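You operate a simulated robot arm through the tools that you are given. There is no shell and no other tool. Be economical: measure what you need, move in short steps, check, and stop when the job is done.

Carry out the task below with a simulated two-armed robot. There is one attempt and no reset: what you move stays moved.

## Task
Raise the pins, square the pack with both pushers and clamp them.

It is judged by the outcome, as a careful person would: the job done as asked, and still so three seconds after it is handed in. It fails if anything else is knocked over, pushed out of place, dropped, spilled or broken.

## Robot
Two 7-joint arms with fingered hands on one trunk, on a base that drives. Base frame: it is fixed to the floor where the robot stands at the start and does not move with it; the origin is under the middle of the robot, x ahead of it, y to its left, z up. Units: m, degrees, N and s.
The left shoulder is at the start at [0.102, 0.152, 1.001], the right one opposite. With the tool pointing down near the work surface each hand reaches from about 0.44 to 0.86 m from the robot's upright axis, wherever it stands, measured 20 degrees to its own side. Places, roughly: bed of the squaring deck [0.8, 0.1, 0.9]; front clamp [1, 0, 0.9]; front pusher [0.8, 0, 0.9]; pins lever [0.5, 0, 0.9]; side clamp [1.1, 0.2, 0.9]; side pusher [1, 0.1, 0.9]. Payload 3.8 kg a hand.
The TCP of each hand is the grasp point between the finger pads, 0.03 m short of the fingertips. In the tool frame z runs along the fingers and y along their closing line. Largest opening 0.104 m; the body of the gripper starts 0.035 m behind the TCP. The gripper is a hand of 5 fingers: y runs from the thumb to the fingers, the wrist lies at [-0.015, -0.104, -0.178] in the tool frame, and closing takes about 1.5 s.
Orientation is that of the tool frame in the base frame, as a unit quaternion [w, x, y, z]. With the fingers straight down and the wrist toward the robot, the tool's x, y and z point along [0, 1, 0], [1, 0, 0] and [0, 0, -1] of the base frame.

## Interface
- The arms move only by the tool servo_tool. It takes "left_increments", "right_increments" or both (then of equal length, played together; a hand with none holds still); each is a list of rows, each an object of numbers (a shift or turn left out is 0, a gripper value left out holds the last): "tx", "ty", "tz": the shift along the tool's x, y, z in units of 50 mm (1.0 is 50 mm); "rx", "ry", "rz": the turn, a rotation vector about the tool's x, y, z in units of 8 degrees (1.0 is 8 degrees); "claw": the closure, from 0 (fully open) to 1 (shut). In form: [{"tx": .., "ty": .., "tz": .., "rx": .., "ry": .., "rz": .., "claw": ..}, ...]. A call has 1 to 20 rows; each row shifts and turns the commanded pose from where the row before left it, along the tool's axes as they then stand. A call with a number of a shift or a turn outside -1 to 1 is refused whole. A row lasts 0.2 s, in which the tool goes at most 0.05 m and 8.6 degrees; a call with a longer step from one row to the next is refused whole, and so is a gripper value outside its range. Where a pose cannot be reached the arm comes as near as it can. A force on the tool above 90 N (or 10 N above the force at the start of the call, whichever is more), or a blocked arm, ends the call early, and 0.2 s more pass. The fingers move at their own pace (about 0.072 m/s each) and stop on an object; they squeeze with about 30 N. The grip force told is the motor's: it shows also when the fingers shut on nothing. Time passes only in rows, and 0.2 s behind the last, so rows that do not move let the fingers close. It gives the time, the measured TCP pose, the force on the tool (base axes), the opening and the grip force at its end, in the units of the frame above (readings bear some noise), with the torque about the TCP (base axes, N m) and any sound that the robot's microphone picked up.
- Cameras (640 x 400 px; columns grow to the right, rows downward): "scene" is now at [0.2421, 0.008, 1.1966]; the picture's right is [0.10, -0.99, -0.04], its down [-0.08, 0.03, -1.00] and it looks along [0.99, 0.10, -0.07] (base axes); focal length 214 px, centre (320, 200). "left" rides on the left gripper at [-0.08, -0.078, -0.141] in its tool frame; the picture's right is [-0.78, -0.30, 0.56], its down [0.53, -0.78, 0.33] and it looks along [0.33, 0.56, 0.76] (tool axes); focal length 247 px, centre (320, 200). "right" rides on the right gripper at [0.08, -0.078, -0.141] in its tool frame; the picture's right is [-0.78, 0.30, -0.56], its down [-0.53, -0.78, 0.33] and it looks along [-0.33, 0.56, 0.76] (tool axes); focal length 247 px, centre (320, 200).
- grab_frame(camera): a new picture of that camera. The clock stands still meanwhile.
- move_column(by): slides the trunk up (or, below 0, down) by that many m; the arms and the scene camera ride with it, the base frame stays. It gives what a move gives, with no picture.
- base_move(legs): drives the robot by 1 to 6 legs, each [ahead, left, turn to the left] in m, m and degrees, along the robot's own axes; the way and the turn of a leg run together, so that a leg with both is an arc; at most 1.5 m and 180 degrees a leg. The arms and the cameras ride along, it lands a little off, and it stops where it bumps. It gives what a move gives.
- set_grasp(shape, hand): the hand has 5 fingers and takes this shape, open, in about a second: jaw (thumb against the fingers, like two jaws); tri (thumb and two fingers); tip (a fingertip pinch); poke (one finger out to press); point (the index stretched); flat (the hand flat); cup (the hand cupped); fist (a fist). The gripper value then closes the fingers along that shape, each until it touches; the sizes above hold for jaw. It gives what a move gives, with no picture.
- aim_head(pan, tilt): turns the head with the scene camera to pan (to the left, within 80 degrees either way) and tilt (down, from -29 to 69), counted from straight ahead of the robot. It gives what a move gives.
- pixel_to_xyz(camera, pixels): there is no depth. For up to 12 entries [column, row, z] of the newest picture of that camera ("zoom" is the newest enlarged one), the place [x, y] in the base frame at which the ray of that pixel passes the height z, good to about 0.002 m. The clock stands still meanwhile.
- zoom(camera, box): a new picture of the part [left, top, right, bottom] of that camera's present view, enlarged. The clock stands still meanwhile.
- hand_in(): hands the job in; it is judged then, once.

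Keep the steps short. Do not move on a guess: measure, check each grasp and each placing, and mend mistakes. In all there are 80 turns and 62 pictures (those below and enlarged ones count). Leave the grippers open and the arms clear of the work at the hand-in unless told otherwise, and finish with a single line.

The tools are called after "Request:" as a command line: name --argument value ..., lists and objects as JSON in quotes. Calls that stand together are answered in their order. servo_tool: Moves the arms, as the interface text tells. Its arguments: {"type":"object","properties":{"left_increments":{"type":"array","items":{"type":"object","properties":{"tx":{"type":"number"},"ty":{"type":"number"},"tz":{"type":"number"},"rx":{"type":"number"},"ry":{"type":"number"},"rz":{"type":"number"},"claw":{"type":"number"}}}},"right_increments":{"type":"array","items":{"type":"object","properties":{"tx":{"type":"number"},"ty":{"type":"number"},"tz":{"type":"number"},"rx":{"type":"number"},"ry":{"type":"number"},"rz":{"type":"number"},"claw":{"type":"number"}}}}},"required":[]} The other tools are called the same way: move_column (by) slides the trunk up or down; set_grasp (shape, hand) gives the hand a shape; base_move (legs) drives the base; aim_head (pan, tilt) turns the head that bears the scene camera; grab_frame (camera) takes a picture; pixel_to_xyz (camera, pixels) gives the place at which the rays of pixels pass given heights; zoom (camera, box) takes an enlarged picture of a part of a camera's view; hand_in () hands the job in.

At the start:

```text
clock: 0.0
left_tcp_pos: [0.4735, 0.2648, 1.2097]
left_orientation: [0.0, 0.707, 0.707, 0.0]
left_ft_force: [-0.2, -0.3, 0.2]
left_wrist_torque: [0.01, -0.01, -0.02]
left_gripper_width: 0.1039
left_grasp_force: 0.0
left_shape: jaw
right_tcp_pos: [0.4732, -0.1488, 1.2695]
right_orientation: [0.0, 0.707, 0.707, 0.0]
right_ft_force: [-0.2, -0.2, 0.0]
right_wrist_torque: [0.02, 0.01, 0.03]
right_gripper_width: 0.1038
right_grasp_force: 0.1
right_shape: jaw
trunk travel left (down, up): [-0.1, 0.356]
robot x, y, heading: [-0.0015, -0.0035, -0.0]
head pan, tilt: [6.2, -14.7]
```

scene: 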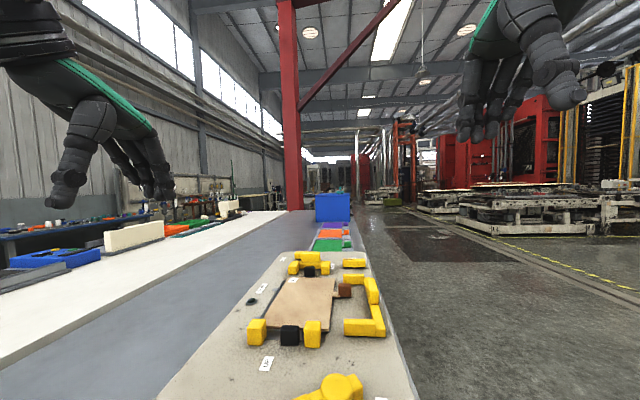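
right: 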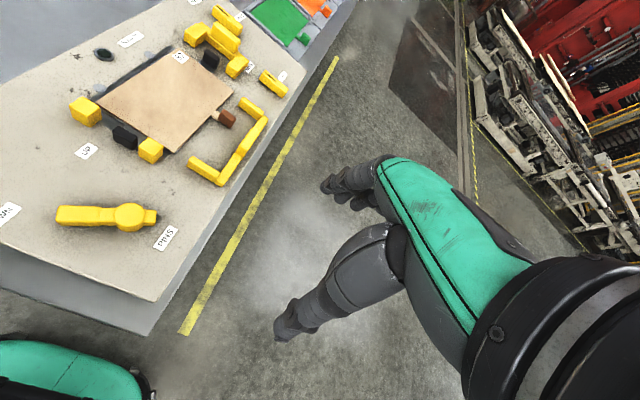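
left: 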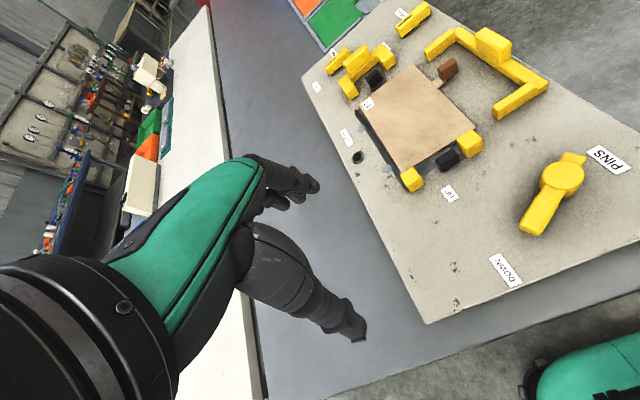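

I see the deck with the pins lever near the robot. I'll tilt the head down for a better look.

Request:
aim_head --pan 0 --tilt 25

Request:
grab_frame --camera "scene"

Request:
zoom --camera "left" --box '[300, 0, 640, 300]'

Request:
zoom --camera "right" --box '[0, 0, 340, 260]'

```text
clock: 1.1
left_tcp_pos: [0.4729, 0.2655, 1.209]
left_orientation: [0.0, 0.707, 0.707, 0.0]
left_ft_force: [0.3, -0.3, 0.2]
left_wrist_torque: [0.05, -0.01, 0.0]
left_gripper_width: 0.1036
left_grasp_force: 0.0
left_shape: jaw
right_tcp_pos: [0.4748, -0.1498, 1.2706]
right_orientation: [0.001, 0.707, 0.707, 0.0]
right_ft_force: [0.9, -0.2, 0.4]
right_wrist_torque: [-0.04, 0.02, 0.0]
right_gripper_width: 0.1039
right_grasp_force: 0.2
right_shape: jaw
trunk travel left (down, up): [-0.1, 0.356]
robot x, y, heading: [0.0004, 0.0007, 0.2]
head pan, tilt: [0.0, 25.0]
```

```text
58 pictures are left
```

scene: 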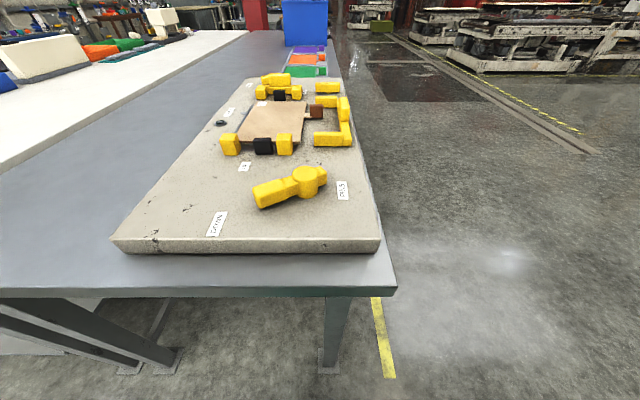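

```text
1.33 times, centred on (470, 150) of left
```

zoom: 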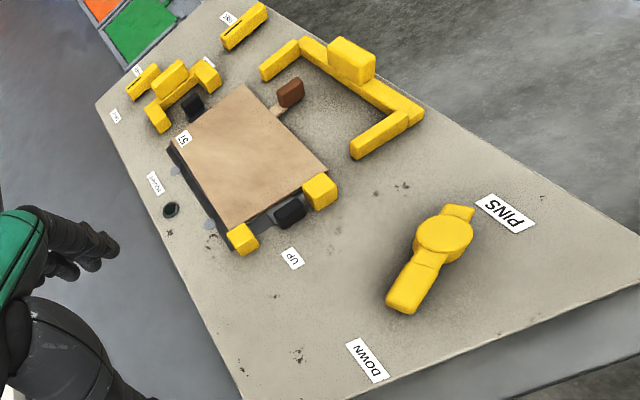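

```text
1.54 times, centred on (170, 130) of right
```

zoom: 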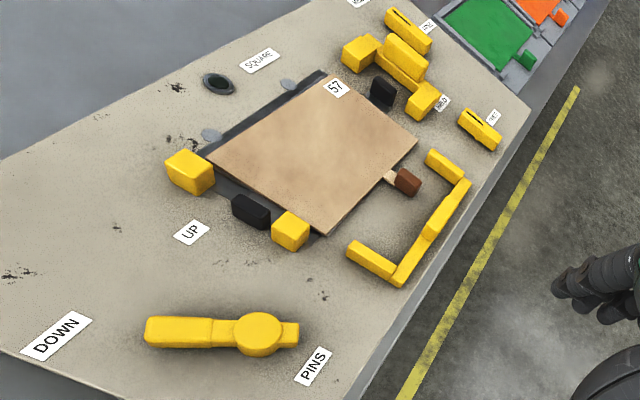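

I see the lever handle, labels and two pushers. Zooming for details and measuring.

Request:
zoom --camera "scene" --box '[200, 60, 380, 172]'

Request:
pixel_to_xyz --camera "scene" --pixels '[[262, 195, 0.93], [308, 180, 0.94], [215, 228, 0.9], [243, 168, 0.9], [342, 190, 0.9], [110, 245, 0.9], [382, 250, 0.9], [395, 290, 0.85], [230, 145, 0.92], [284, 145, 0.92], [330, 140, 0.92], [345, 110, 0.93]]'

```text
3.56 times, centred on (290, 116) of scene
```

zoom: 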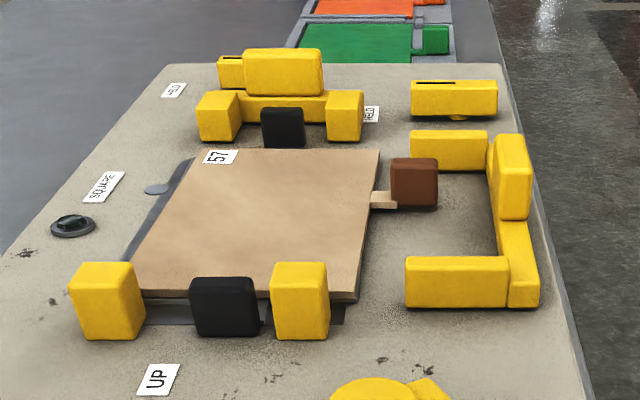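

```text
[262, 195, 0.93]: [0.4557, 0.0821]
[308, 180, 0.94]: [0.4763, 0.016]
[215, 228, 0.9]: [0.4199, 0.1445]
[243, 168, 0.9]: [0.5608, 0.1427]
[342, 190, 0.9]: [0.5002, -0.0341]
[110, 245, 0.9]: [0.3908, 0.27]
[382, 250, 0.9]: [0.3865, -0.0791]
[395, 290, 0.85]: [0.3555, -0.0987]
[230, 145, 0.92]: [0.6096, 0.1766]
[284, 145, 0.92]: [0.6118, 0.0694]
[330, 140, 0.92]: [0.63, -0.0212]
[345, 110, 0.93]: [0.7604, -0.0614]
```

Measuring lever and other features from multiple cameras for heights.

Request:
pixel_to_xyz --camera "left" --pixels '[[562, 177, 0.9], [562, 177, 0.94], [530, 230, 0.9], [530, 230, 0.94], [506, 270, 0.9], [448, 193, 0.9]]'

Request:
pixel_to_xyz --camera "right" --pixels '[[130, 216, 0.9], [130, 216, 0.94], [62, 214, 0.9], [62, 214, 0.94], [10, 213, 0.9], [86, 151, 0.9]]'

Request:
zoom --camera "scene" --box '[200, 150, 360, 250]'

```text
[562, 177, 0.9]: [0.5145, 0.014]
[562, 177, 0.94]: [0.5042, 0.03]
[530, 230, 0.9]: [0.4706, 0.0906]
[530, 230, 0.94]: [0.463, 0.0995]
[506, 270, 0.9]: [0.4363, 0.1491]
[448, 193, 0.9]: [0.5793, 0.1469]
```

```text
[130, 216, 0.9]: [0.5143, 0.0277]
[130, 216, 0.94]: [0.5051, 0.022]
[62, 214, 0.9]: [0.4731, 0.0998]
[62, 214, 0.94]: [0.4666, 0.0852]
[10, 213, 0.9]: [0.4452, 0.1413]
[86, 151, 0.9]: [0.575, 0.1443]
```

```text
4.00 times, centred on (280, 200) of scene
```

zoom: 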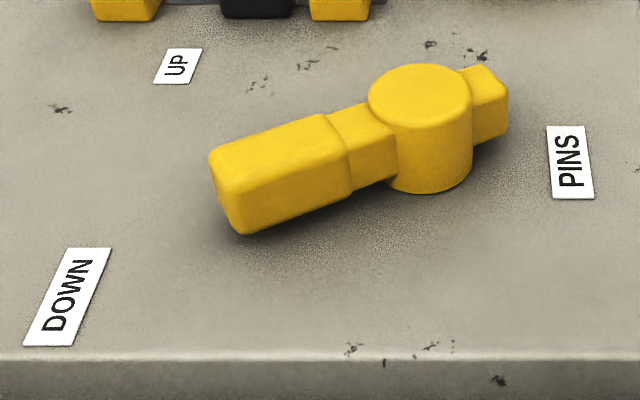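

Lever pivot ≈ (0.507,0.024), grip middle ≈ (0.466,0.094), pointing at DOWN; it must swing about 60° clockwise to UP. I'll back up 0.1 m for comfortable reach.

Request:
base_move --legs '[[-0.1, 0, 0]]'

```text
clock: 2.2
left_tcp_pos: [0.3727, 0.2651, 1.2092]
left_orientation: [0.0, 0.708, 0.707, 0.0]
left_ft_force: [0.0, 0.0, 0.2]
left_wrist_torque: [-0.03, -0.04, 0.0]
left_gripper_width: 0.1037
left_grasp_force: 0.1
left_shape: jaw
right_tcp_pos: [0.3732, -0.1493, 1.2695]
right_orientation: [-0.001, 0.707, 0.707, 0.0]
right_ft_force: [0.5, 0.9, 0.1]
right_wrist_torque: [-0.02, 0.0, 0.05]
right_gripper_width: 0.1039
right_grasp_force: 0.0
right_shape: jaw
trunk travel left (down, up): [-0.1, 0.356]
robot x, y, heading: [-0.1012, -0.0007, -0.1]
head pan, tilt: [0.0, 25.0]
```

Moving the left hand above the lever grip and turning 30°.

Request:
servo_tool --left_increments '[{"tx": -0.57, "ty": 0.31, "tz": 0.63}, {"tx": -0.57, "ty": 0.31, "tz": 0.63}, {"tx": -0.57, "ty": 0.31, "tz": 0.63}, {"tx": -0.57, "ty": 0.31, "tz": 0.63}, {"tx": -0.57, "ty": 0.31, "tz": 0.63}, {"tx": -0.57, "ty": 0.31, "tz": 0.63}, {"rz": -0.95}, {"rz": -0.95}, {"rz": -0.95}, {"rz": -0.9}, {}]'

Request:
grab_frame --camera "left"

Request:
grab_frame --camera "scene"

```text
clock: 4.6
left_tcp_pos: [0.4652, 0.0943, 1.021]
left_orientation: [0.0, 0.5, 0.866, 0.0]
left_ft_force: [0.1, 0.0, 0.7]
left_wrist_torque: [0.01, 0.01, -0.01]
left_gripper_width: 0.1037
left_grasp_force: 0.0
left_shape: jaw
right_tcp_pos: [0.3739, -0.1476, 1.2691]
right_orientation: [0.0, 0.706, 0.708, 0.0]
right_ft_force: [0.1, 0.0, 0.0]
right_wrist_torque: [0.04, -0.02, 0.0]
right_gripper_width: 0.1037
right_grasp_force: 0.0
right_shape: jaw
trunk travel left (down, up): [-0.1, 0.356]
robot x, y, heading: [-0.1018, -0.0008, 0.3]
head pan, tilt: [0.0, 25.0]
```

```text
53 pictures are left
```

left: 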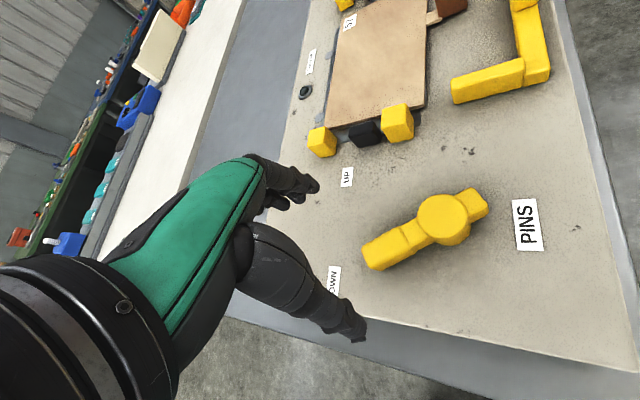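

```text
52 pictures are left
```

scene: 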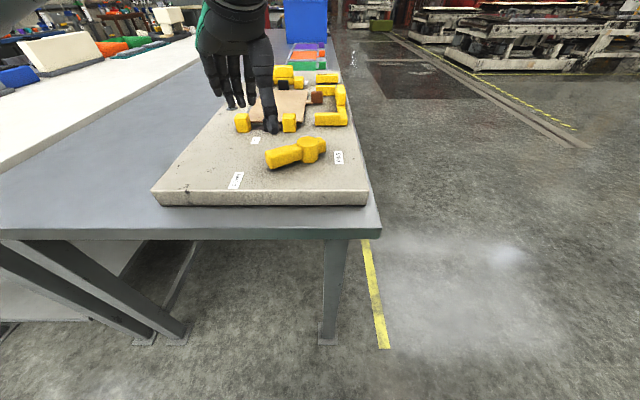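

Checking the lever's position from this nearer view.

Request:
pixel_to_xyz --camera "left" --pixels '[[443, 208, 0.928], [396, 241, 0.918], [370, 250, 0.918], [375, 268, 0.89], [346, 177, 0.89], [428, 234, 0.918], [472, 202, 0.918]]'

Request:
pixel_to_xyz --camera "scene" --pixels '[[311, 144, 0.928], [285, 153, 0.918], [256, 141, 0.89], [270, 170, 0.89]]'

```text
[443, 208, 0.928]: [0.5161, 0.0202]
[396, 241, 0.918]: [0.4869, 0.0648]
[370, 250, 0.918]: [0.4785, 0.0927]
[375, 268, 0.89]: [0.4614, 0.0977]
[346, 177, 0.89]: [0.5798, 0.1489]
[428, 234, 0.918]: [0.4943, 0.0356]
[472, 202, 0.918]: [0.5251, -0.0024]
```

```text
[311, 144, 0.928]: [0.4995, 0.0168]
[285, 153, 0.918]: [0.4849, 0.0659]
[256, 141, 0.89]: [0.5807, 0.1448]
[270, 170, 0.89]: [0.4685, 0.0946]
```

Shift 13 mm toward pivot, descend around the handle.

Request:
servo_tool --left_increments '[{"tx": -0.27}, {"tz": 0.47}, {"tz": 0.47}, {"tz": 0.47}, {"tz": 0.45}, {}]'

Request:
grab_frame --camera "left"

Request:
zoom --camera "scene" --box '[200, 60, 380, 210]'

```text
clock: 6.0
left_tcp_pos: [0.4715, 0.0829, 0.927]
left_orientation: [0.0, 0.5, 0.866, -0.001]
left_ft_force: [0.2, -0.4, 0.3]
left_wrist_torque: [-0.01, 0.01, 0.0]
left_gripper_width: 0.1038
left_grasp_force: 0.1
left_shape: jaw
right_tcp_pos: [0.3742, -0.1479, 1.2707]
right_orientation: [0.0, 0.707, 0.707, 0.001]
right_ft_force: [-0.5, 0.1, 0.9]
right_wrist_torque: [0.03, 0.01, -0.05]
right_gripper_width: 0.1034
right_grasp_force: 0.1
right_shape: jaw
trunk travel left (down, up): [-0.1, 0.356]
robot x, y, heading: [-0.104, -0.0003, -0.1]
head pan, tilt: [0.0, 25.0]
```

```text
51 pictures are left
```

left: 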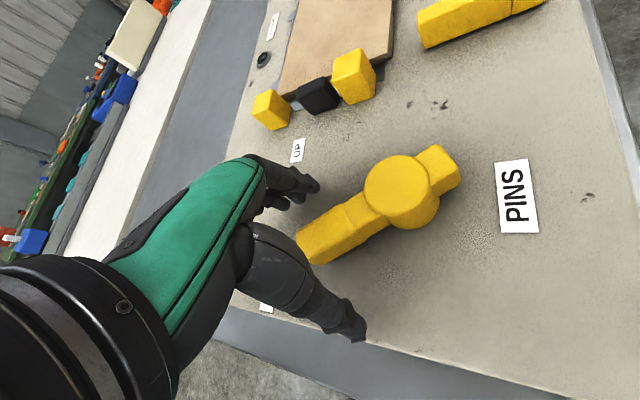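

```text
2.67 times, centred on (290, 135) of scene
```

zoom: 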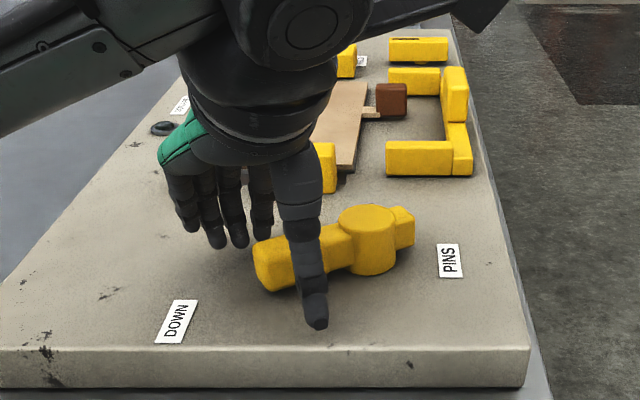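

The handle sits between thumb and fingers. Closing.

Request:
servo_tool --left_increments '[{"claw": 1}, {}, {}, {}, {}, {}, {}, {}]'

```text
clock: 7.8
left_tcp_pos: [0.4714, 0.0819, 0.9276]
left_orientation: [-0.001, 0.5, 0.866, -0.001]
left_ft_force: [-1.6, -0.9, -1.9]
left_wrist_torque: [0.01, -0.05, -0.05]
left_gripper_width: 0.0225
left_grasp_force: 30.1
left_shape: jaw
right_tcp_pos: [0.3738, -0.1491, 1.2696]
right_orientation: [0.0, 0.707, 0.707, 0.0]
right_ft_force: [0.0, 0.1, 0.4]
right_wrist_torque: [-0.03, 0.04, 0.01]
right_gripper_width: 0.1039
right_grasp_force: 0.0
right_shape: jaw
trunk travel left (down, up): [-0.1, 0.356]
robot x, y, heading: [-0.0992, -0.001, 0.2]
head pan, tilt: [0.0, 25.0]
```

Gripped at 22 mm. Swinging the first 30° of the arc.

Request:
servo_tool --left_increments '[{"tx": -0.008, "ty": 0.146, "rz": 0.75}, {"tx": -0.008, "ty": 0.146, "rz": 0.75}, {"tx": -0.008, "ty": 0.146, "rz": 0.75}, {"tx": -0.008, "ty": 0.146, "rz": 0.75}, {"tx": -0.008, "ty": 0.146, "rz": 0.75}]'

```text
clock: 9.0
left_tcp_pos: [0.508, 0.0922, 0.9279]
left_orientation: [0.0, 0.707, 0.707, 0.0]
left_ft_force: [0.1, 2.2, -3.0]
left_wrist_torque: [0.07, -0.06, 0.0]
left_gripper_width: 0.0222
left_grasp_force: 29.5
left_shape: jaw
right_tcp_pos: [0.3749, -0.1473, 1.27]
right_orientation: [0.0, 0.707, 0.707, 0.0]
right_ft_force: [0.0, 0.6, 0.1]
right_wrist_torque: [-0.01, 0.0, -0.01]
right_gripper_width: 0.1036
right_grasp_force: 0.0
right_shape: jaw
trunk travel left (down, up): [-0.1, 0.356]
robot x, y, heading: [-0.0988, 0.0007, 0.1]
head pan, tilt: [0.0, 25.0]
```

Low forces; continuing the remaining 30°.

Request:
servo_tool --left_increments '[{"tx": -0.008, "ty": 0.146, "rz": 0.75}, {"tx": -0.008, "ty": 0.146, "rz": 0.75}, {"tx": -0.008, "ty": 0.146, "rz": 0.75}, {"tx": -0.008, "ty": 0.146, "rz": 0.75}, {"tx": -0.008, "ty": 0.146, "rz": 0.75}]'

Request:
grab_frame --camera "left"

```text
clock: 10.2
left_tcp_pos: [0.5407, 0.0836, 0.9268]
left_orientation: [-0.001, 0.866, 0.5, 0.0]
left_ft_force: [-3.5, 9.3, -2.6]
left_wrist_torque: [0.19, 0.1, 0.13]
left_gripper_width: 0.022
left_grasp_force: 29.9
left_shape: jaw
right_tcp_pos: [0.3723, -0.1468, 1.2702]
right_orientation: [0.001, 0.707, 0.707, 0.0]
right_ft_force: [0.1, -0.1, 0.6]
right_wrist_torque: [-0.04, -0.03, 0.01]
right_gripper_width: 0.1038
right_grasp_force: 0.0
right_shape: jaw
trunk travel left (down, up): [-0.1, 0.356]
robot x, y, heading: [-0.0987, -0.0021, -0.0]
head pan, tilt: [0.0, 25.0]
```

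```text
49 pictures are left
```

left: 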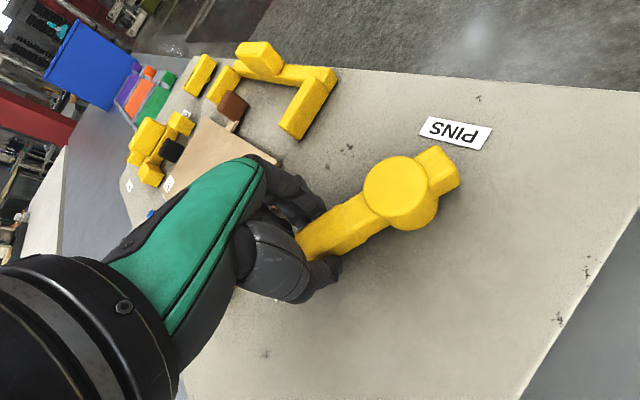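

The lever points at UP; nudging a bit more to find the stop.

Request:
servo_tool --left_increments '[{"tx": -0.01, "ty": 0.1, "rz": 0.5}, {"tx": -0.02, "ty": 0.1, "rz": 0.5}]'

```text
clock: 10.8
left_tcp_pos: [0.5479, 0.0796, 0.9284]
left_orientation: [-0.001, 0.899, 0.439, 0.0]
left_ft_force: [-17.0, 21.6, -1.9]
left_wrist_torque: [0.62, 0.48, 0.13]
left_gripper_width: 0.0206
left_grasp_force: 30.5
left_shape: jaw
right_tcp_pos: [0.3708, -0.1435, 1.2719]
right_orientation: [0.002, 0.707, 0.708, -0.001]
right_ft_force: [0.5, 1.1, 0.3]
right_wrist_torque: [0.01, 0.0, -0.03]
right_gripper_width: 0.1038
right_grasp_force: 0.0
right_shape: jaw
trunk travel left (down, up): [-0.1, 0.356]
robot x, y, heading: [-0.1002, 0.0005, 0.3]
head pan, tilt: [0.0, 25.0]
```

Resistance rose to 27 N: at the stop. Opening, then lifting straight up.

Request:
servo_tool --left_increments '[{"claw": 0.0}, {}, {}, {}, {}, {}, {"tz": -0.8}, {"tz": -0.8}, {"tz": -0.8}, {"tz": -0.8}, {"tz": -0.8}, {"tx": 0.5, "ty": -0.7}, {"tx": 0.5, "ty": -0.7}, {"tx": 0.5, "ty": -0.7}, {}]'

Request:
zoom --camera "scene" --box '[200, 60, 380, 172]'

Request:
grab_frame --camera "left"

```text
clock: 14.0
left_tcp_pos: [0.5124, 0.1994, 1.1277]
left_orientation: [-0.001, 0.899, 0.438, 0.0]
left_ft_force: [0.8, -0.1, 0.4]
left_wrist_torque: [-0.01, 0.02, 0.0]
left_gripper_width: 0.1037
left_grasp_force: 0.1
left_shape: jaw
right_tcp_pos: [0.3747, -0.1489, 1.2701]
right_orientation: [-0.001, 0.707, 0.707, -0.001]
right_ft_force: [0.3, 0.4, 0.7]
right_wrist_torque: [-0.02, 0.01, -0.01]
right_gripper_width: 0.1039
right_grasp_force: 0.1
right_shape: jaw
trunk travel left (down, up): [-0.1, 0.356]
robot x, y, heading: [-0.098, 0.0002, 0.0]
head pan, tilt: [0.0, 25.0]
```

```text
3.56 times, centred on (290, 116) of scene
```

zoom: 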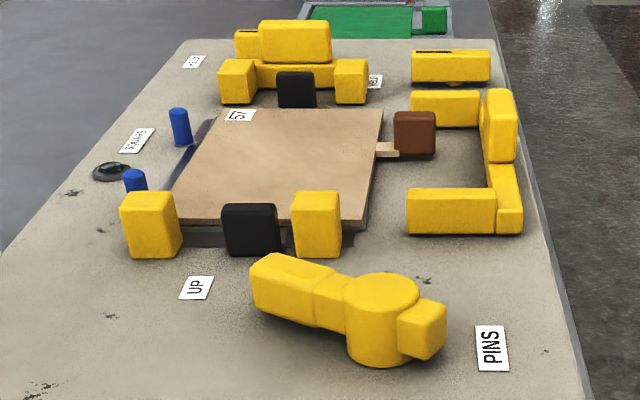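

```text
47 pictures are left
```

left: 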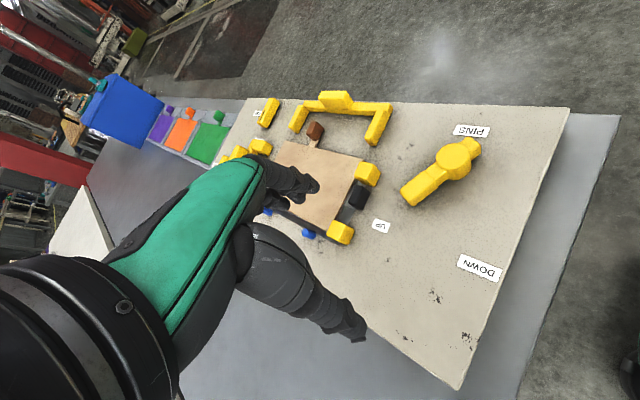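

Pins (blue) are up. Now restoring the left hand posture high, then driving around to the right side of the table.

Request:
servo_tool --left_increments '[{"tz": -0.9}, {"tz": -0.9}, {"rz": -0.95}, {"rz": -0.95}, {"rz": -0.95}, {"rz": -0.95}, {"rz": -0.95}, {"ty": -0.9}, {"ty": -0.9}, {}]'

Request:
base_move --legs '[[0, -0.75, 0], [0.95, 0, 0], [0, 0, 90]]'

Request:
aim_head --pan 0 --tilt 35

Request:
grab_frame --camera "scene"

```text
clock: 16.2
left_tcp_pos: [0.4249, 0.1983, 1.2157]
left_orientation: [0.0, 0.707, 0.707, -0.001]
left_ft_force: [0.2, -0.5, 0.5]
left_wrist_torque: [0.03, 0.02, 0.01]
left_gripper_width: 0.1041
left_grasp_force: 0.2
left_shape: jaw
right_tcp_pos: [0.3747, -0.1484, 1.2692]
right_orientation: [0.0, 0.707, 0.707, 0.0]
right_ft_force: [-0.2, 1.1, -0.8]
right_wrist_torque: [0.03, 0.0, 0.0]
right_gripper_width: 0.1038
right_grasp_force: 0.0
right_shape: jaw
trunk travel left (down, up): [-0.1, 0.356]
robot x, y, heading: [-0.0974, 0.0002, -0.1]
head pan, tilt: [0.0, 25.0]
```

```text
clock: 28.6
left_tcp_pos: [0.6437, -0.2138, 1.2164]
left_orientation: [0.0, -0.001, 1.0, 0.0]
left_ft_force: [0.8, -0.5, -0.6]
left_wrist_torque: [-0.03, -0.01, -0.03]
left_gripper_width: 0.1037
left_grasp_force: 0.1
left_shape: jaw
right_tcp_pos: [0.9911, -0.2626, 1.2701]
right_orientation: [0.0, -0.002, 1.0, 0.0]
right_ft_force: [-0.2, 0.3, 0.6]
right_wrist_torque: [-0.03, 0.03, 0.01]
right_gripper_width: 0.1039
right_grasp_force: 0.1
right_shape: jaw
trunk travel left (down, up): [-0.1, 0.356]
robot x, y, heading: [0.8434, -0.735, 90.3]
head pan, tilt: [0.0, 25.0]
```

```text
clock: 29.3
left_tcp_pos: [0.6438, -0.2157, 1.2153]
left_orientation: [0.0, 0.0, 1.0, 0.0]
left_ft_force: [0.1, 0.6, 1.3]
left_wrist_torque: [-0.01, -0.02, 0.02]
left_gripper_width: 0.1039
left_grasp_force: 0.0
left_shape: jaw
right_tcp_pos: [0.9915, -0.2635, 1.2705]
right_orientation: [-0.001, 0.0, 1.0, 0.0]
right_ft_force: [0.6, 0.3, 1.0]
right_wrist_torque: [0.01, -0.05, -0.02]
right_gripper_width: 0.1036
right_grasp_force: 0.2
right_shape: jaw
trunk travel left (down, up): [-0.1, 0.356]
robot x, y, heading: [0.8429, -0.7406, 89.9]
head pan, tilt: [0.0, 35.0]
```

```text
46 pictures are left
```

scene: 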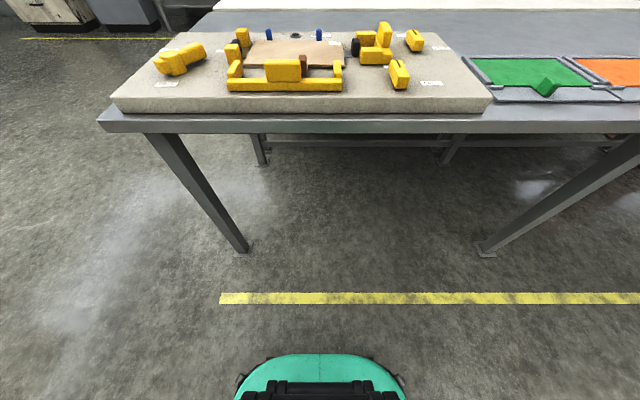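

Good view. Driving nearer, then looking in close-up.

Request:
base_move --legs '[[0.17, -0.07, 0]]'

Request:
zoom --camera "scene" --box '[140, 0, 480, 200]'

Request:
grab_frame --camera "right"

Request:
grab_frame --camera "left"

```text
clock: 30.8
left_tcp_pos: [0.7142, -0.0454, 1.2171]
left_orientation: [0.0, -0.001, 1.0, 0.001]
left_ft_force: [-0.1, 0.9, 0.3]
left_wrist_torque: [0.01, -0.03, 0.0]
left_gripper_width: 0.1036
left_grasp_force: 0.1
left_shape: jaw
right_tcp_pos: [1.0617, -0.0945, 1.2692]
right_orientation: [-0.001, -0.001, 1.0, 0.001]
right_ft_force: [0.3, -0.2, 0.6]
right_wrist_torque: [-0.02, 0.0, 0.03]
right_gripper_width: 0.1034
right_grasp_force: 0.1
right_shape: jaw
trunk travel left (down, up): [-0.1, 0.356]
robot x, y, heading: [0.9164, -0.5666, 90.2]
head pan, tilt: [0.0, 35.0]
```

```text
1.88 times, centred on (310, 100) of scene
```

zoom: 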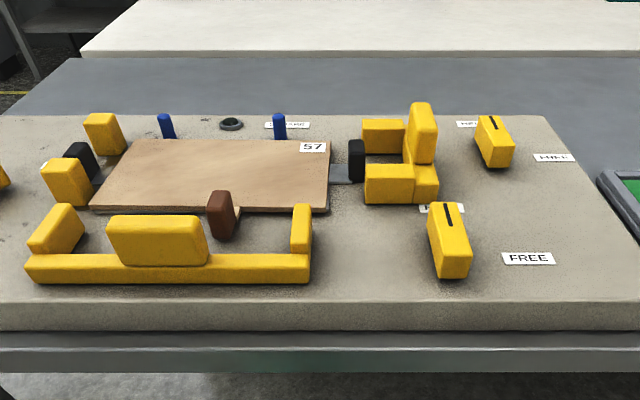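

```text
44 pictures are left
```

right: 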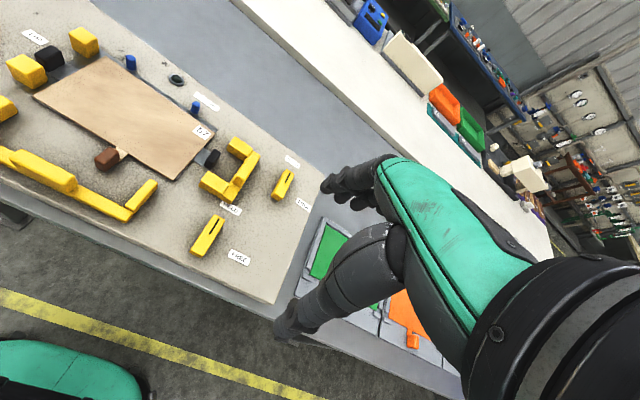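

```text
43 pictures are left
```

left: 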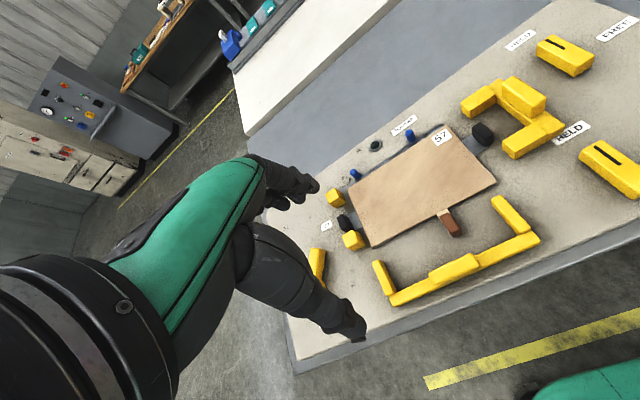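

Zooming on the clamps.

Request:
zoom --camera "right" --box '[150, 100, 330, 280]'

Request:
zoom --camera "left" --box '[440, 0, 640, 240]'

Request:
zoom --camera "scene" --box '[320, 40, 460, 160]'

```text
2.22 times, centred on (240, 190) of right
```

zoom: 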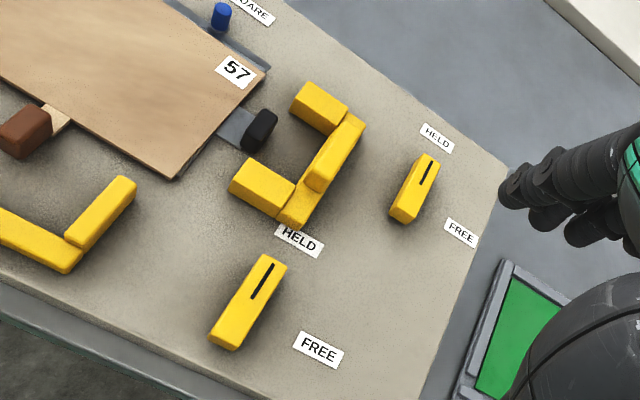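

```text
1.67 times, centred on (540, 120) of left
```

zoom: 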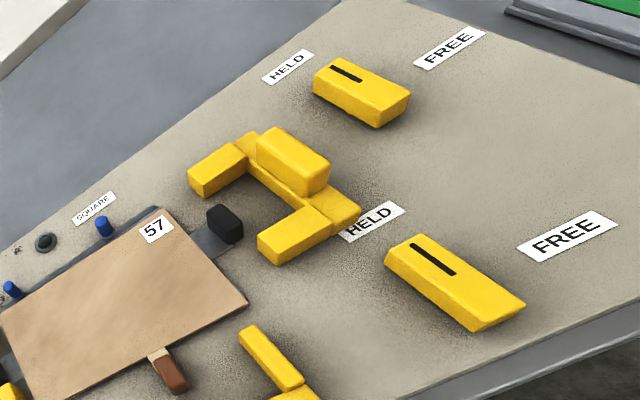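

```text
3.33 times, centred on (390, 100) of scene
```

zoom: 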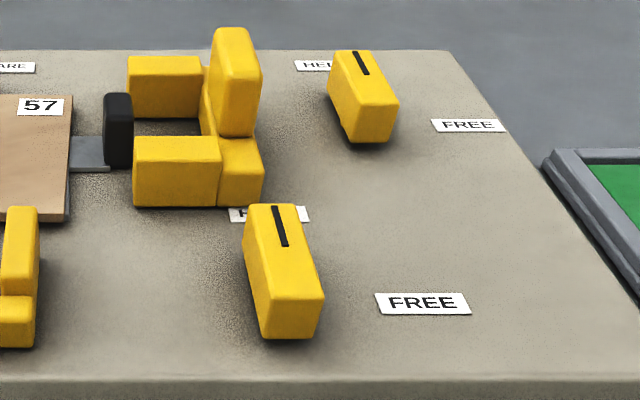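

Measuring clamps, labels and pushers in the base frame.

Request:
pixel_to_xyz --camera "zoom" --pixels '[[272, 208, 0.93], [284, 246, 0.93], [284, 292, 0.93], [268, 213, 0.89], [423, 303, 0.89], [350, 54, 0.93], [363, 73, 0.93], [376, 99, 0.93], [318, 66, 0.89], [468, 126, 0.89], [67, 220, 0.9], [64, 140, 0.92]]'

Request:
pixel_to_xyz --camera "right" --pixels '[[270, 217, 0.93], [272, 220, 0.93], [247, 248, 0.93], [284, 208, 0.89], [293, 257, 0.89], [345, 173, 0.93], [328, 198, 0.93], [345, 162, 0.89], [356, 204, 0.89], [215, 217, 0.93], [197, 252, 0.93]]'

Request:
pixel_to_xyz --camera "left" --pixels '[[604, 142, 0.93], [587, 146, 0.93], [612, 158, 0.93], [632, 180, 0.93], [663, 133, 0.89], [664, 140, 0.89], [664, 142, 0.89], [571, 133, 0.89], [546, 42, 0.93], [563, 52, 0.93], [520, 40, 0.89], [615, 28, 0.89]]'

```text
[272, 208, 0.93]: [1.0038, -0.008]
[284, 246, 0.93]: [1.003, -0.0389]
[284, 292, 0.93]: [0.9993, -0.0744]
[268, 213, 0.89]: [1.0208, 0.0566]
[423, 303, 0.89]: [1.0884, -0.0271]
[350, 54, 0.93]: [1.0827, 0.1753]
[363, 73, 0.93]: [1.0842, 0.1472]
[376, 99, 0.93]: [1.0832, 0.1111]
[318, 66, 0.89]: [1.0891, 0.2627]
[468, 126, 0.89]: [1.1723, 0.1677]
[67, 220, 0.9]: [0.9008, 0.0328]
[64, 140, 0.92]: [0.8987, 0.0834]
```

```text
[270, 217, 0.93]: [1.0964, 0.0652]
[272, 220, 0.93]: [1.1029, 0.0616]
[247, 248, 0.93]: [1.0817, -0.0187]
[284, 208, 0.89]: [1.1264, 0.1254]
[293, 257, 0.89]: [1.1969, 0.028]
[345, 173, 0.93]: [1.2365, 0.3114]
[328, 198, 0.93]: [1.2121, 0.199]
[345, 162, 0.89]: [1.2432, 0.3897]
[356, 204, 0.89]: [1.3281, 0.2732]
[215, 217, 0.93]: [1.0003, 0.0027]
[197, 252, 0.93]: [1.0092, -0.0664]
```

```text
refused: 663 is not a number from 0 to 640
```

Both clamp markers seem to point toward HELD (+y) with FREE toward +x, so they may be locked now. I'll measure the front pusher pad and test it gently.

Request:
zoom --camera "scene" --box '[140, 40, 320, 160]'

```text
3.33 times, centred on (230, 100) of scene
```

zoom: 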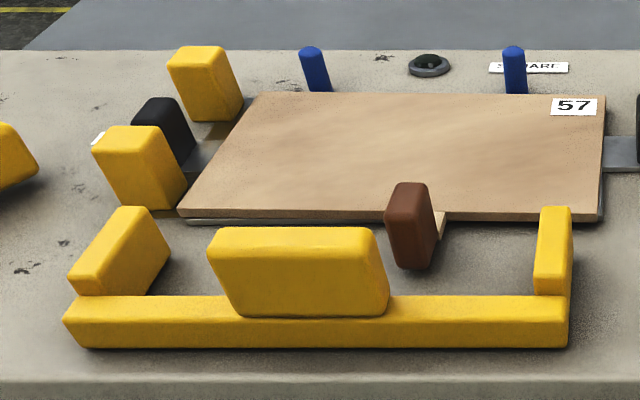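

Request:
pixel_to_xyz --camera "zoom" --pixels '[[215, 240, 0.94], [382, 230, 0.94], [300, 228, 0.94], [300, 250, 0.94], [300, 312, 0.91], [75, 340, 0.89], [566, 343, 0.89], [130, 212, 0.92], [555, 212, 0.92], [410, 265, 0.89], [185, 215, 0.905], [598, 218, 0.905]]'

Request:
zoom --camera "left" --box '[340, 100, 560, 310]'

```text
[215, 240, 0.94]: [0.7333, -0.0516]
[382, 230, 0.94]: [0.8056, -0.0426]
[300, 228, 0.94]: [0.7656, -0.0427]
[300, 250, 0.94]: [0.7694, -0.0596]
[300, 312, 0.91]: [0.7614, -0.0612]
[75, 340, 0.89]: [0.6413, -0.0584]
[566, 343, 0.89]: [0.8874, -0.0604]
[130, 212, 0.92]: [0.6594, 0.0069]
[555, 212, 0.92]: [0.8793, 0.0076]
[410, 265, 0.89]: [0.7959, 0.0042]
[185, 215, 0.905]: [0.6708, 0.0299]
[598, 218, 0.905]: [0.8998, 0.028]
```

```text
1.90 times, centred on (450, 205) of left
```

zoom: 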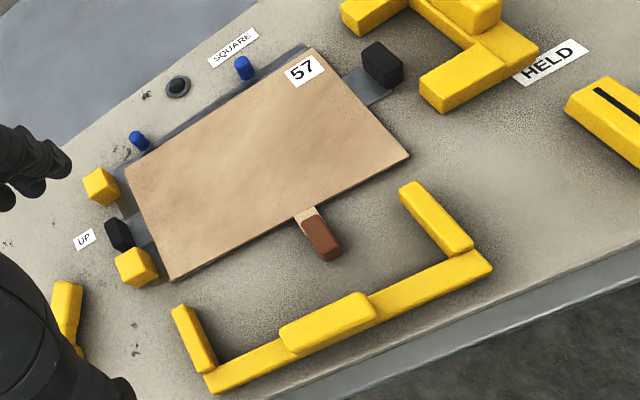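

Request:
pixel_to_xyz --camera "left" --pixels '[[454, 269, 0.93], [454, 269, 0.95], [448, 221, 0.93], [448, 221, 0.9]]'

Request:
pixel_to_xyz --camera "scene" --pixels '[[224, 108, 0.93], [224, 108, 0.95], [250, 95, 0.93], [250, 95, 0.9]]'

```text
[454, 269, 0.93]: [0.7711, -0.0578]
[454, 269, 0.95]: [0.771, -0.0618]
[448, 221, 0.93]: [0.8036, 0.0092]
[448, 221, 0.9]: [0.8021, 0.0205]
```

```text
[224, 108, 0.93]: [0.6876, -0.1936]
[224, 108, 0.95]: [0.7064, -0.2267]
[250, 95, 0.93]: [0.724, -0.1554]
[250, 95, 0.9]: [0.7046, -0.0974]
```

Pad top ≈ 0.945, centre ≈ (0.77,-0.06). Hovering the left hand over it, fingers partly closed, clear of the brown block at (0.80,0.01).

Request:
servo_tool --left_increments '[{"tx": -0.36, "ty": -0.15, "tz": 0.8, "claw": 0.4}, {"tx": -0.36, "ty": -0.15, "tz": 0.8}, {"tz": 0.8}, {"tz": 0.8}, {"tz": 0.6}, {}, {}]'

Request:
grab_frame --camera "left"

Request:
grab_frame --camera "scene"

```text
clock: 32.4
left_tcp_pos: [0.7513, -0.0602, 1.0277]
left_orientation: [0.0, -0.001, 1.0, 0.0]
left_ft_force: [-0.3, 0.1, 0.1]
left_wrist_torque: [-0.02, 0.0, 0.02]
left_gripper_width: 0.0628
left_grasp_force: 0.1
left_shape: jaw
right_tcp_pos: [1.0624, -0.0944, 1.2697]
right_orientation: [0.001, -0.001, 1.0, -0.001]
right_ft_force: [0.2, -0.2, -0.4]
right_wrist_torque: [-0.03, 0.01, -0.01]
right_gripper_width: 0.1036
right_grasp_force: 0.0
right_shape: jaw
trunk travel left (down, up): [-0.1, 0.356]
robot x, y, heading: [0.9154, -0.5661, 90.0]
head pan, tilt: [0.0, 35.0]
```

```text
37 pictures are left
```

left: 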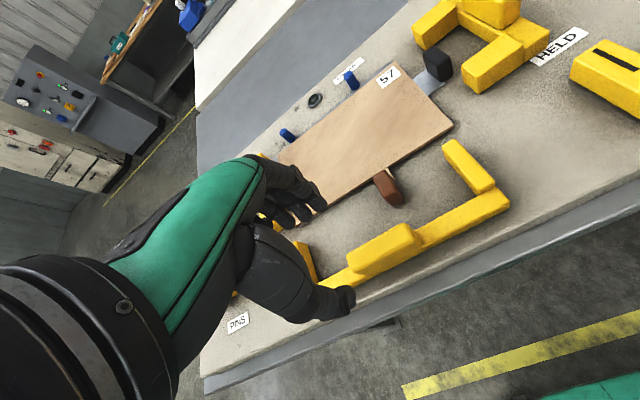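

```text
36 pictures are left
```

scene: 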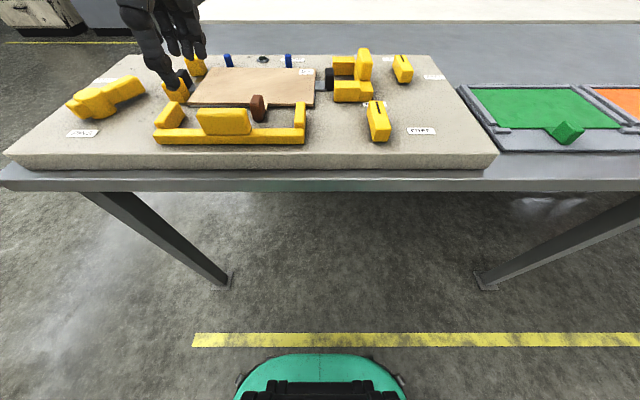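

Request:
pixel_to_xyz --camera "left" --pixels '[[385, 247, 0.945], [355, 264, 0.945], [417, 237, 0.945], [388, 188, 0.93], [480, 190, 0.92], [455, 150, 0.92]]'

Request:
pixel_to_xyz --camera "scene" --pixels '[[224, 109, 0.945], [224, 112, 0.945], [200, 111, 0.945], [247, 109, 0.945], [258, 98, 0.93]]'

```text
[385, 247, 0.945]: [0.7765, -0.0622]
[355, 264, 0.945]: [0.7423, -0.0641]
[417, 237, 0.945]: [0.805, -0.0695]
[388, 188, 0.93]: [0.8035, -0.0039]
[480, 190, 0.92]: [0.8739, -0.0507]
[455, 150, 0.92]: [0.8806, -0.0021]
```

```text
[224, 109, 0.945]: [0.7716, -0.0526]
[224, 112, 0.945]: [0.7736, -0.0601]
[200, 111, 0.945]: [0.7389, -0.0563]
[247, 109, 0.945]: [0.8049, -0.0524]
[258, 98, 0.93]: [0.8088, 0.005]
```

Descending around the pad (TCP z≈0.94) and closing gently.

Request:
servo_tool --left_increments '[{"tx": -0.08, "ty": 0.04, "tz": 0.6}, {"tz": 0.6}, {"tz": 0.5}, {"claw": 1}, {}, {}, {}, {}, {}]'

Request:
grab_frame --camera "left"

```text
clock: 34.4
left_tcp_pos: [0.7546, -0.0583, 0.9405]
left_orientation: [0.0, 0.0, 1.0, -0.002]
left_ft_force: [0.4, -5.5, -4.1]
left_wrist_torque: [-0.09, -0.05, -0.05]
left_gripper_width: 0.017
left_grasp_force: 29.6
left_shape: jaw
right_tcp_pos: [1.0626, -0.0944, 1.2701]
right_orientation: [0.0, -0.001, 1.0, -0.001]
right_ft_force: [-1.0, -0.5, -0.3]
right_wrist_torque: [0.02, -0.01, 0.02]
right_gripper_width: 0.1036
right_grasp_force: 0.1
right_shape: jaw
trunk travel left (down, up): [-0.1, 0.356]
robot x, y, heading: [0.914, -0.5687, 90.1]
head pan, tilt: [0.0, 35.0]
```

```text
35 pictures are left
```

left: 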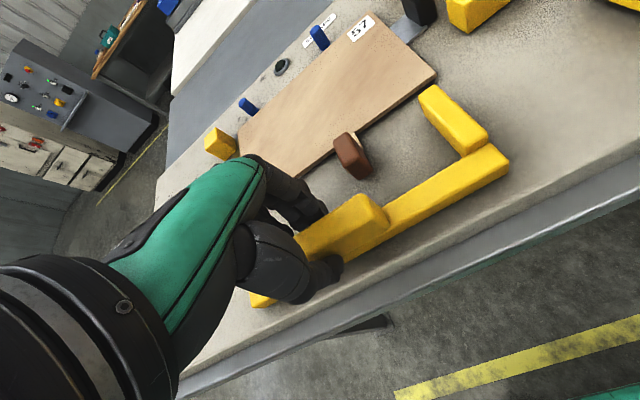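

Pad gripped. Test push 5 mm toward +y.

Request:
servo_tool --left_increments '[{"ty": 0.05}, {"ty": 0.05}, {}]'

```text
clock: 35.2
left_tcp_pos: [0.754, -0.0546, 0.9409]
left_orientation: [0.0, 0.0, 1.0, -0.001]
left_ft_force: [0.3, -18.8, -9.7]
left_wrist_torque: [-0.47, -0.03, 0.03]
left_gripper_width: 0.0162
left_grasp_force: 30.2
left_shape: jaw
right_tcp_pos: [1.061, -0.0964, 1.271]
right_orientation: [0.0, -0.001, 1.0, 0.0]
right_ft_force: [-0.1, 0.7, -0.7]
right_wrist_torque: [-0.03, 0.0, 0.01]
right_gripper_width: 0.1036
right_grasp_force: 0.0
right_shape: jaw
trunk travel left (down, up): [-0.1, 0.356]
robot x, y, heading: [0.9111, -0.5661, 90.0]
head pan, tilt: [0.0, 35.0]
```

Force −19 N, ambiguous. Another 5 mm.

Request:
servo_tool --left_increments '[{"ty": 0.05}, {"ty": 0.05}, {}]'

Request:
grab_frame --camera "left"

```text
clock: 36.0
left_tcp_pos: [0.753, -0.0518, 0.9429]
left_orientation: [0.0, 0.0, 1.0, 0.0]
left_ft_force: [0.3, -26.8, -8.1]
left_wrist_torque: [-0.61, -0.01, 0.0]
left_gripper_width: 0.0156
left_grasp_force: 29.8
left_shape: jaw
right_tcp_pos: [1.0617, -0.0986, 1.2724]
right_orientation: [0.0, -0.001, 1.0, 0.002]
right_ft_force: [0.5, -0.2, -0.3]
right_wrist_torque: [0.0, -0.03, 0.0]
right_gripper_width: 0.1036
right_grasp_force: 0.0
right_shape: jaw
trunk travel left (down, up): [-0.1, 0.356]
robot x, y, heading: [0.911, -0.5697, 90.0]
head pan, tilt: [0.0, 35.0]
```

```text
34 pictures are left
```

left: 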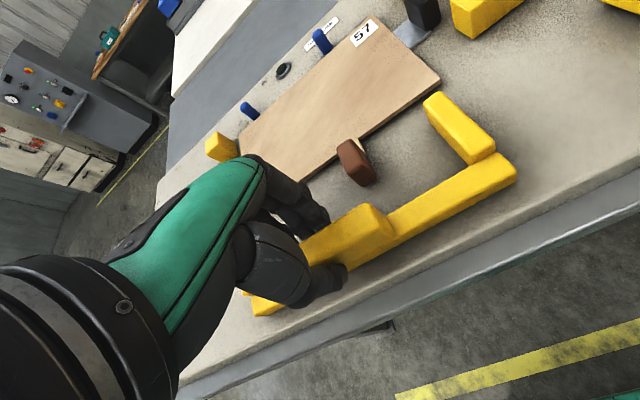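

The pusher did not follow: it's locked, so the clamps are indeed HELD and must be freed first. I back off and open the left hand slightly, and bring the right hand over the front clamp, turned 90°.

Request:
servo_tool --left_increments '[{"ty": -0.1}, {"ty": -0.1, "claw": 0.4}, {}, {}, {}, {"tz": -0.8}, {"tz": -0.8}, {"tz": -0.5}]' --right_increments '[{"tx": 0.3, "ty": 0.32, "tz": 0.7}, {"tx": 0.3, "ty": 0.32, "tz": 0.7}, {"tx": 0.3, "ty": 0.32, "tz": 0.7}, {"tx": 0.27, "ty": 0.31, "tz": 0.7}, {"tz": 0.7}, {"tz": 0.7}, {}, {}]'

Request:
servo_tool --right_increments '[{"rz": -0.94}, {"rz": -0.94}, {"rz": -0.94}, {"rz": -0.94}, {"rz": -0.94}, {"rz": -0.94}, {"rz": -0.94}, {"rz": -0.94}, {"rz": -0.94}, {"rz": -0.94}, {"rz": -0.94}, {"rz": -0.91}, {}]'

Request:
grab_frame --camera "right"

Request:
grab_frame --camera "scene"

```text
clock: 37.8
left_tcp_pos: [0.7554, -0.058, 1.0488]
left_orientation: [0.001, -0.001, 1.0, 0.0]
left_ft_force: [0.0, -0.5, 0.1]
left_wrist_torque: [0.02, -0.02, 0.02]
left_gripper_width: 0.0616
left_grasp_force: 0.1
left_shape: jaw
right_tcp_pos: [1.0043, -0.0318, 1.0594]
right_orientation: [0.0, -0.001, 1.0, 0.001]
right_ft_force: [-0.1, -0.1, -0.1]
right_wrist_torque: [0.05, -0.04, -0.02]
right_gripper_width: 0.1038
right_grasp_force: 0.0
right_shape: jaw
trunk travel left (down, up): [-0.1, 0.356]
robot x, y, heading: [0.9141, -0.5672, 90.4]
head pan, tilt: [0.0, 35.0]
```

```text
clock: 40.6
left_tcp_pos: [0.7536, -0.058, 1.0483]
left_orientation: [0.0, -0.001, 1.0, 0.0]
left_ft_force: [-0.8, -0.5, 0.5]
left_wrist_torque: [-0.01, -0.01, -0.02]
left_gripper_width: 0.0619
left_grasp_force: 0.0
left_shape: jaw
right_tcp_pos: [1.0036, -0.0318, 1.0601]
right_orientation: [0.0, -0.414, 0.91, 0.0]
right_ft_force: [0.3, -0.2, 0.1]
right_wrist_torque: [-0.01, 0.02, 0.01]
right_gripper_width: 0.1036
right_grasp_force: 0.0
right_shape: jaw
right hand out of reach, approached as far as the arm can: row 7, 8, 9, 10, 11, 12
trunk travel left (down, up): [-0.1, 0.356]
robot x, y, heading: [0.9165, -0.5682, 90.0]
head pan, tilt: [0.0, 35.0]
```

```text
33 pictures are left
```

right: 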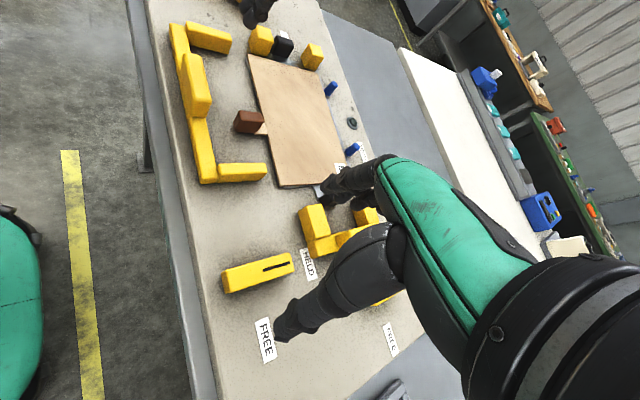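

```text
32 pictures are left
```

scene: 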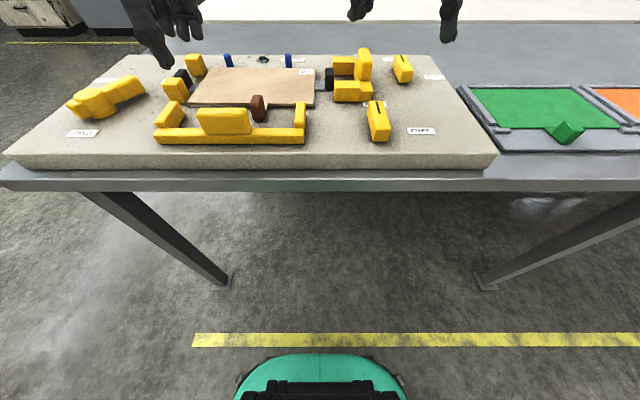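

The right wrist only turned 49°. I'll raise the hands and re-place the base at about (1.19,−0.57) heading 130°, which puts both clamps and both pushers within good wrist range.

Request:
servo_tool --left_increments '[{"tz": -0.9}, {"tz": -0.9}, {}, {}]' --right_increments '[{"tz": -0.9}, {"tz": -0.9}, {}, {}]'

Request:
base_move --legs '[[0, -0.27, 0], [0, 0, 40]]'

Request:
grab_frame --camera "scene"

```text
clock: 41.6
left_tcp_pos: [0.7533, -0.058, 1.1382]
left_orientation: [0.0, -0.001, 1.0, 0.0]
left_ft_force: [-0.2, -0.3, 0.4]
left_wrist_torque: [0.03, 0.0, 0.02]
left_gripper_width: 0.0622
left_grasp_force: 0.0
left_shape: jaw
right_tcp_pos: [1.0027, -0.0307, 1.1508]
right_orientation: [0.0, -0.415, 0.91, 0.0]
right_ft_force: [0.5, -0.3, 0.0]
right_wrist_torque: [-0.01, -0.01, 0.01]
right_gripper_width: 0.1036
right_grasp_force: 0.1
right_shape: jaw
trunk travel left (down, up): [-0.1, 0.356]
robot x, y, heading: [0.9157, -0.5687, 89.9]
head pan, tilt: [0.0, 35.0]
```

```text
clock: 45.4
left_tcp_pos: [0.7295, -0.2834, 1.1383]
left_orientation: [-0.001, -0.347, 0.938, 0.0]
left_ft_force: [-0.1, 0.4, 0.2]
left_wrist_torque: [0.02, 0.0, 0.01]
left_gripper_width: 0.0621
left_grasp_force: 0.0
left_shape: jaw
right_tcp_pos: [0.9017, -0.1009, 1.1503]
right_orientation: [0.0, -0.704, 0.71, 0.0]
right_ft_force: [0.4, -0.7, 0.5]
right_wrist_torque: [-0.01, 0.01, -0.03]
right_gripper_width: 0.1038
right_grasp_force: 0.0
right_shape: jaw
trunk travel left (down, up): [-0.1, 0.356]
robot x, y, heading: [1.1813, -0.5666, 130.6]
head pan, tilt: [0.0, 35.0]
```

```text
31 pictures are left
```

scene: 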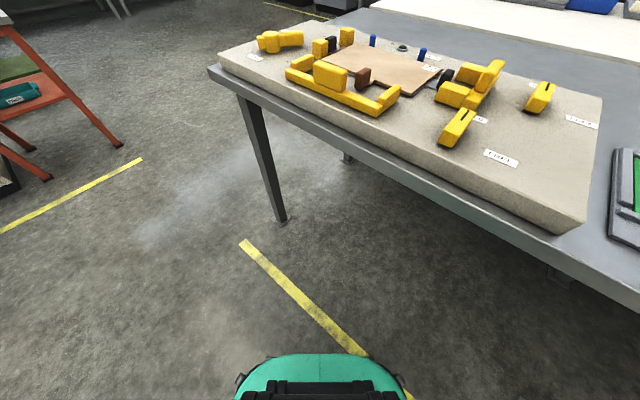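

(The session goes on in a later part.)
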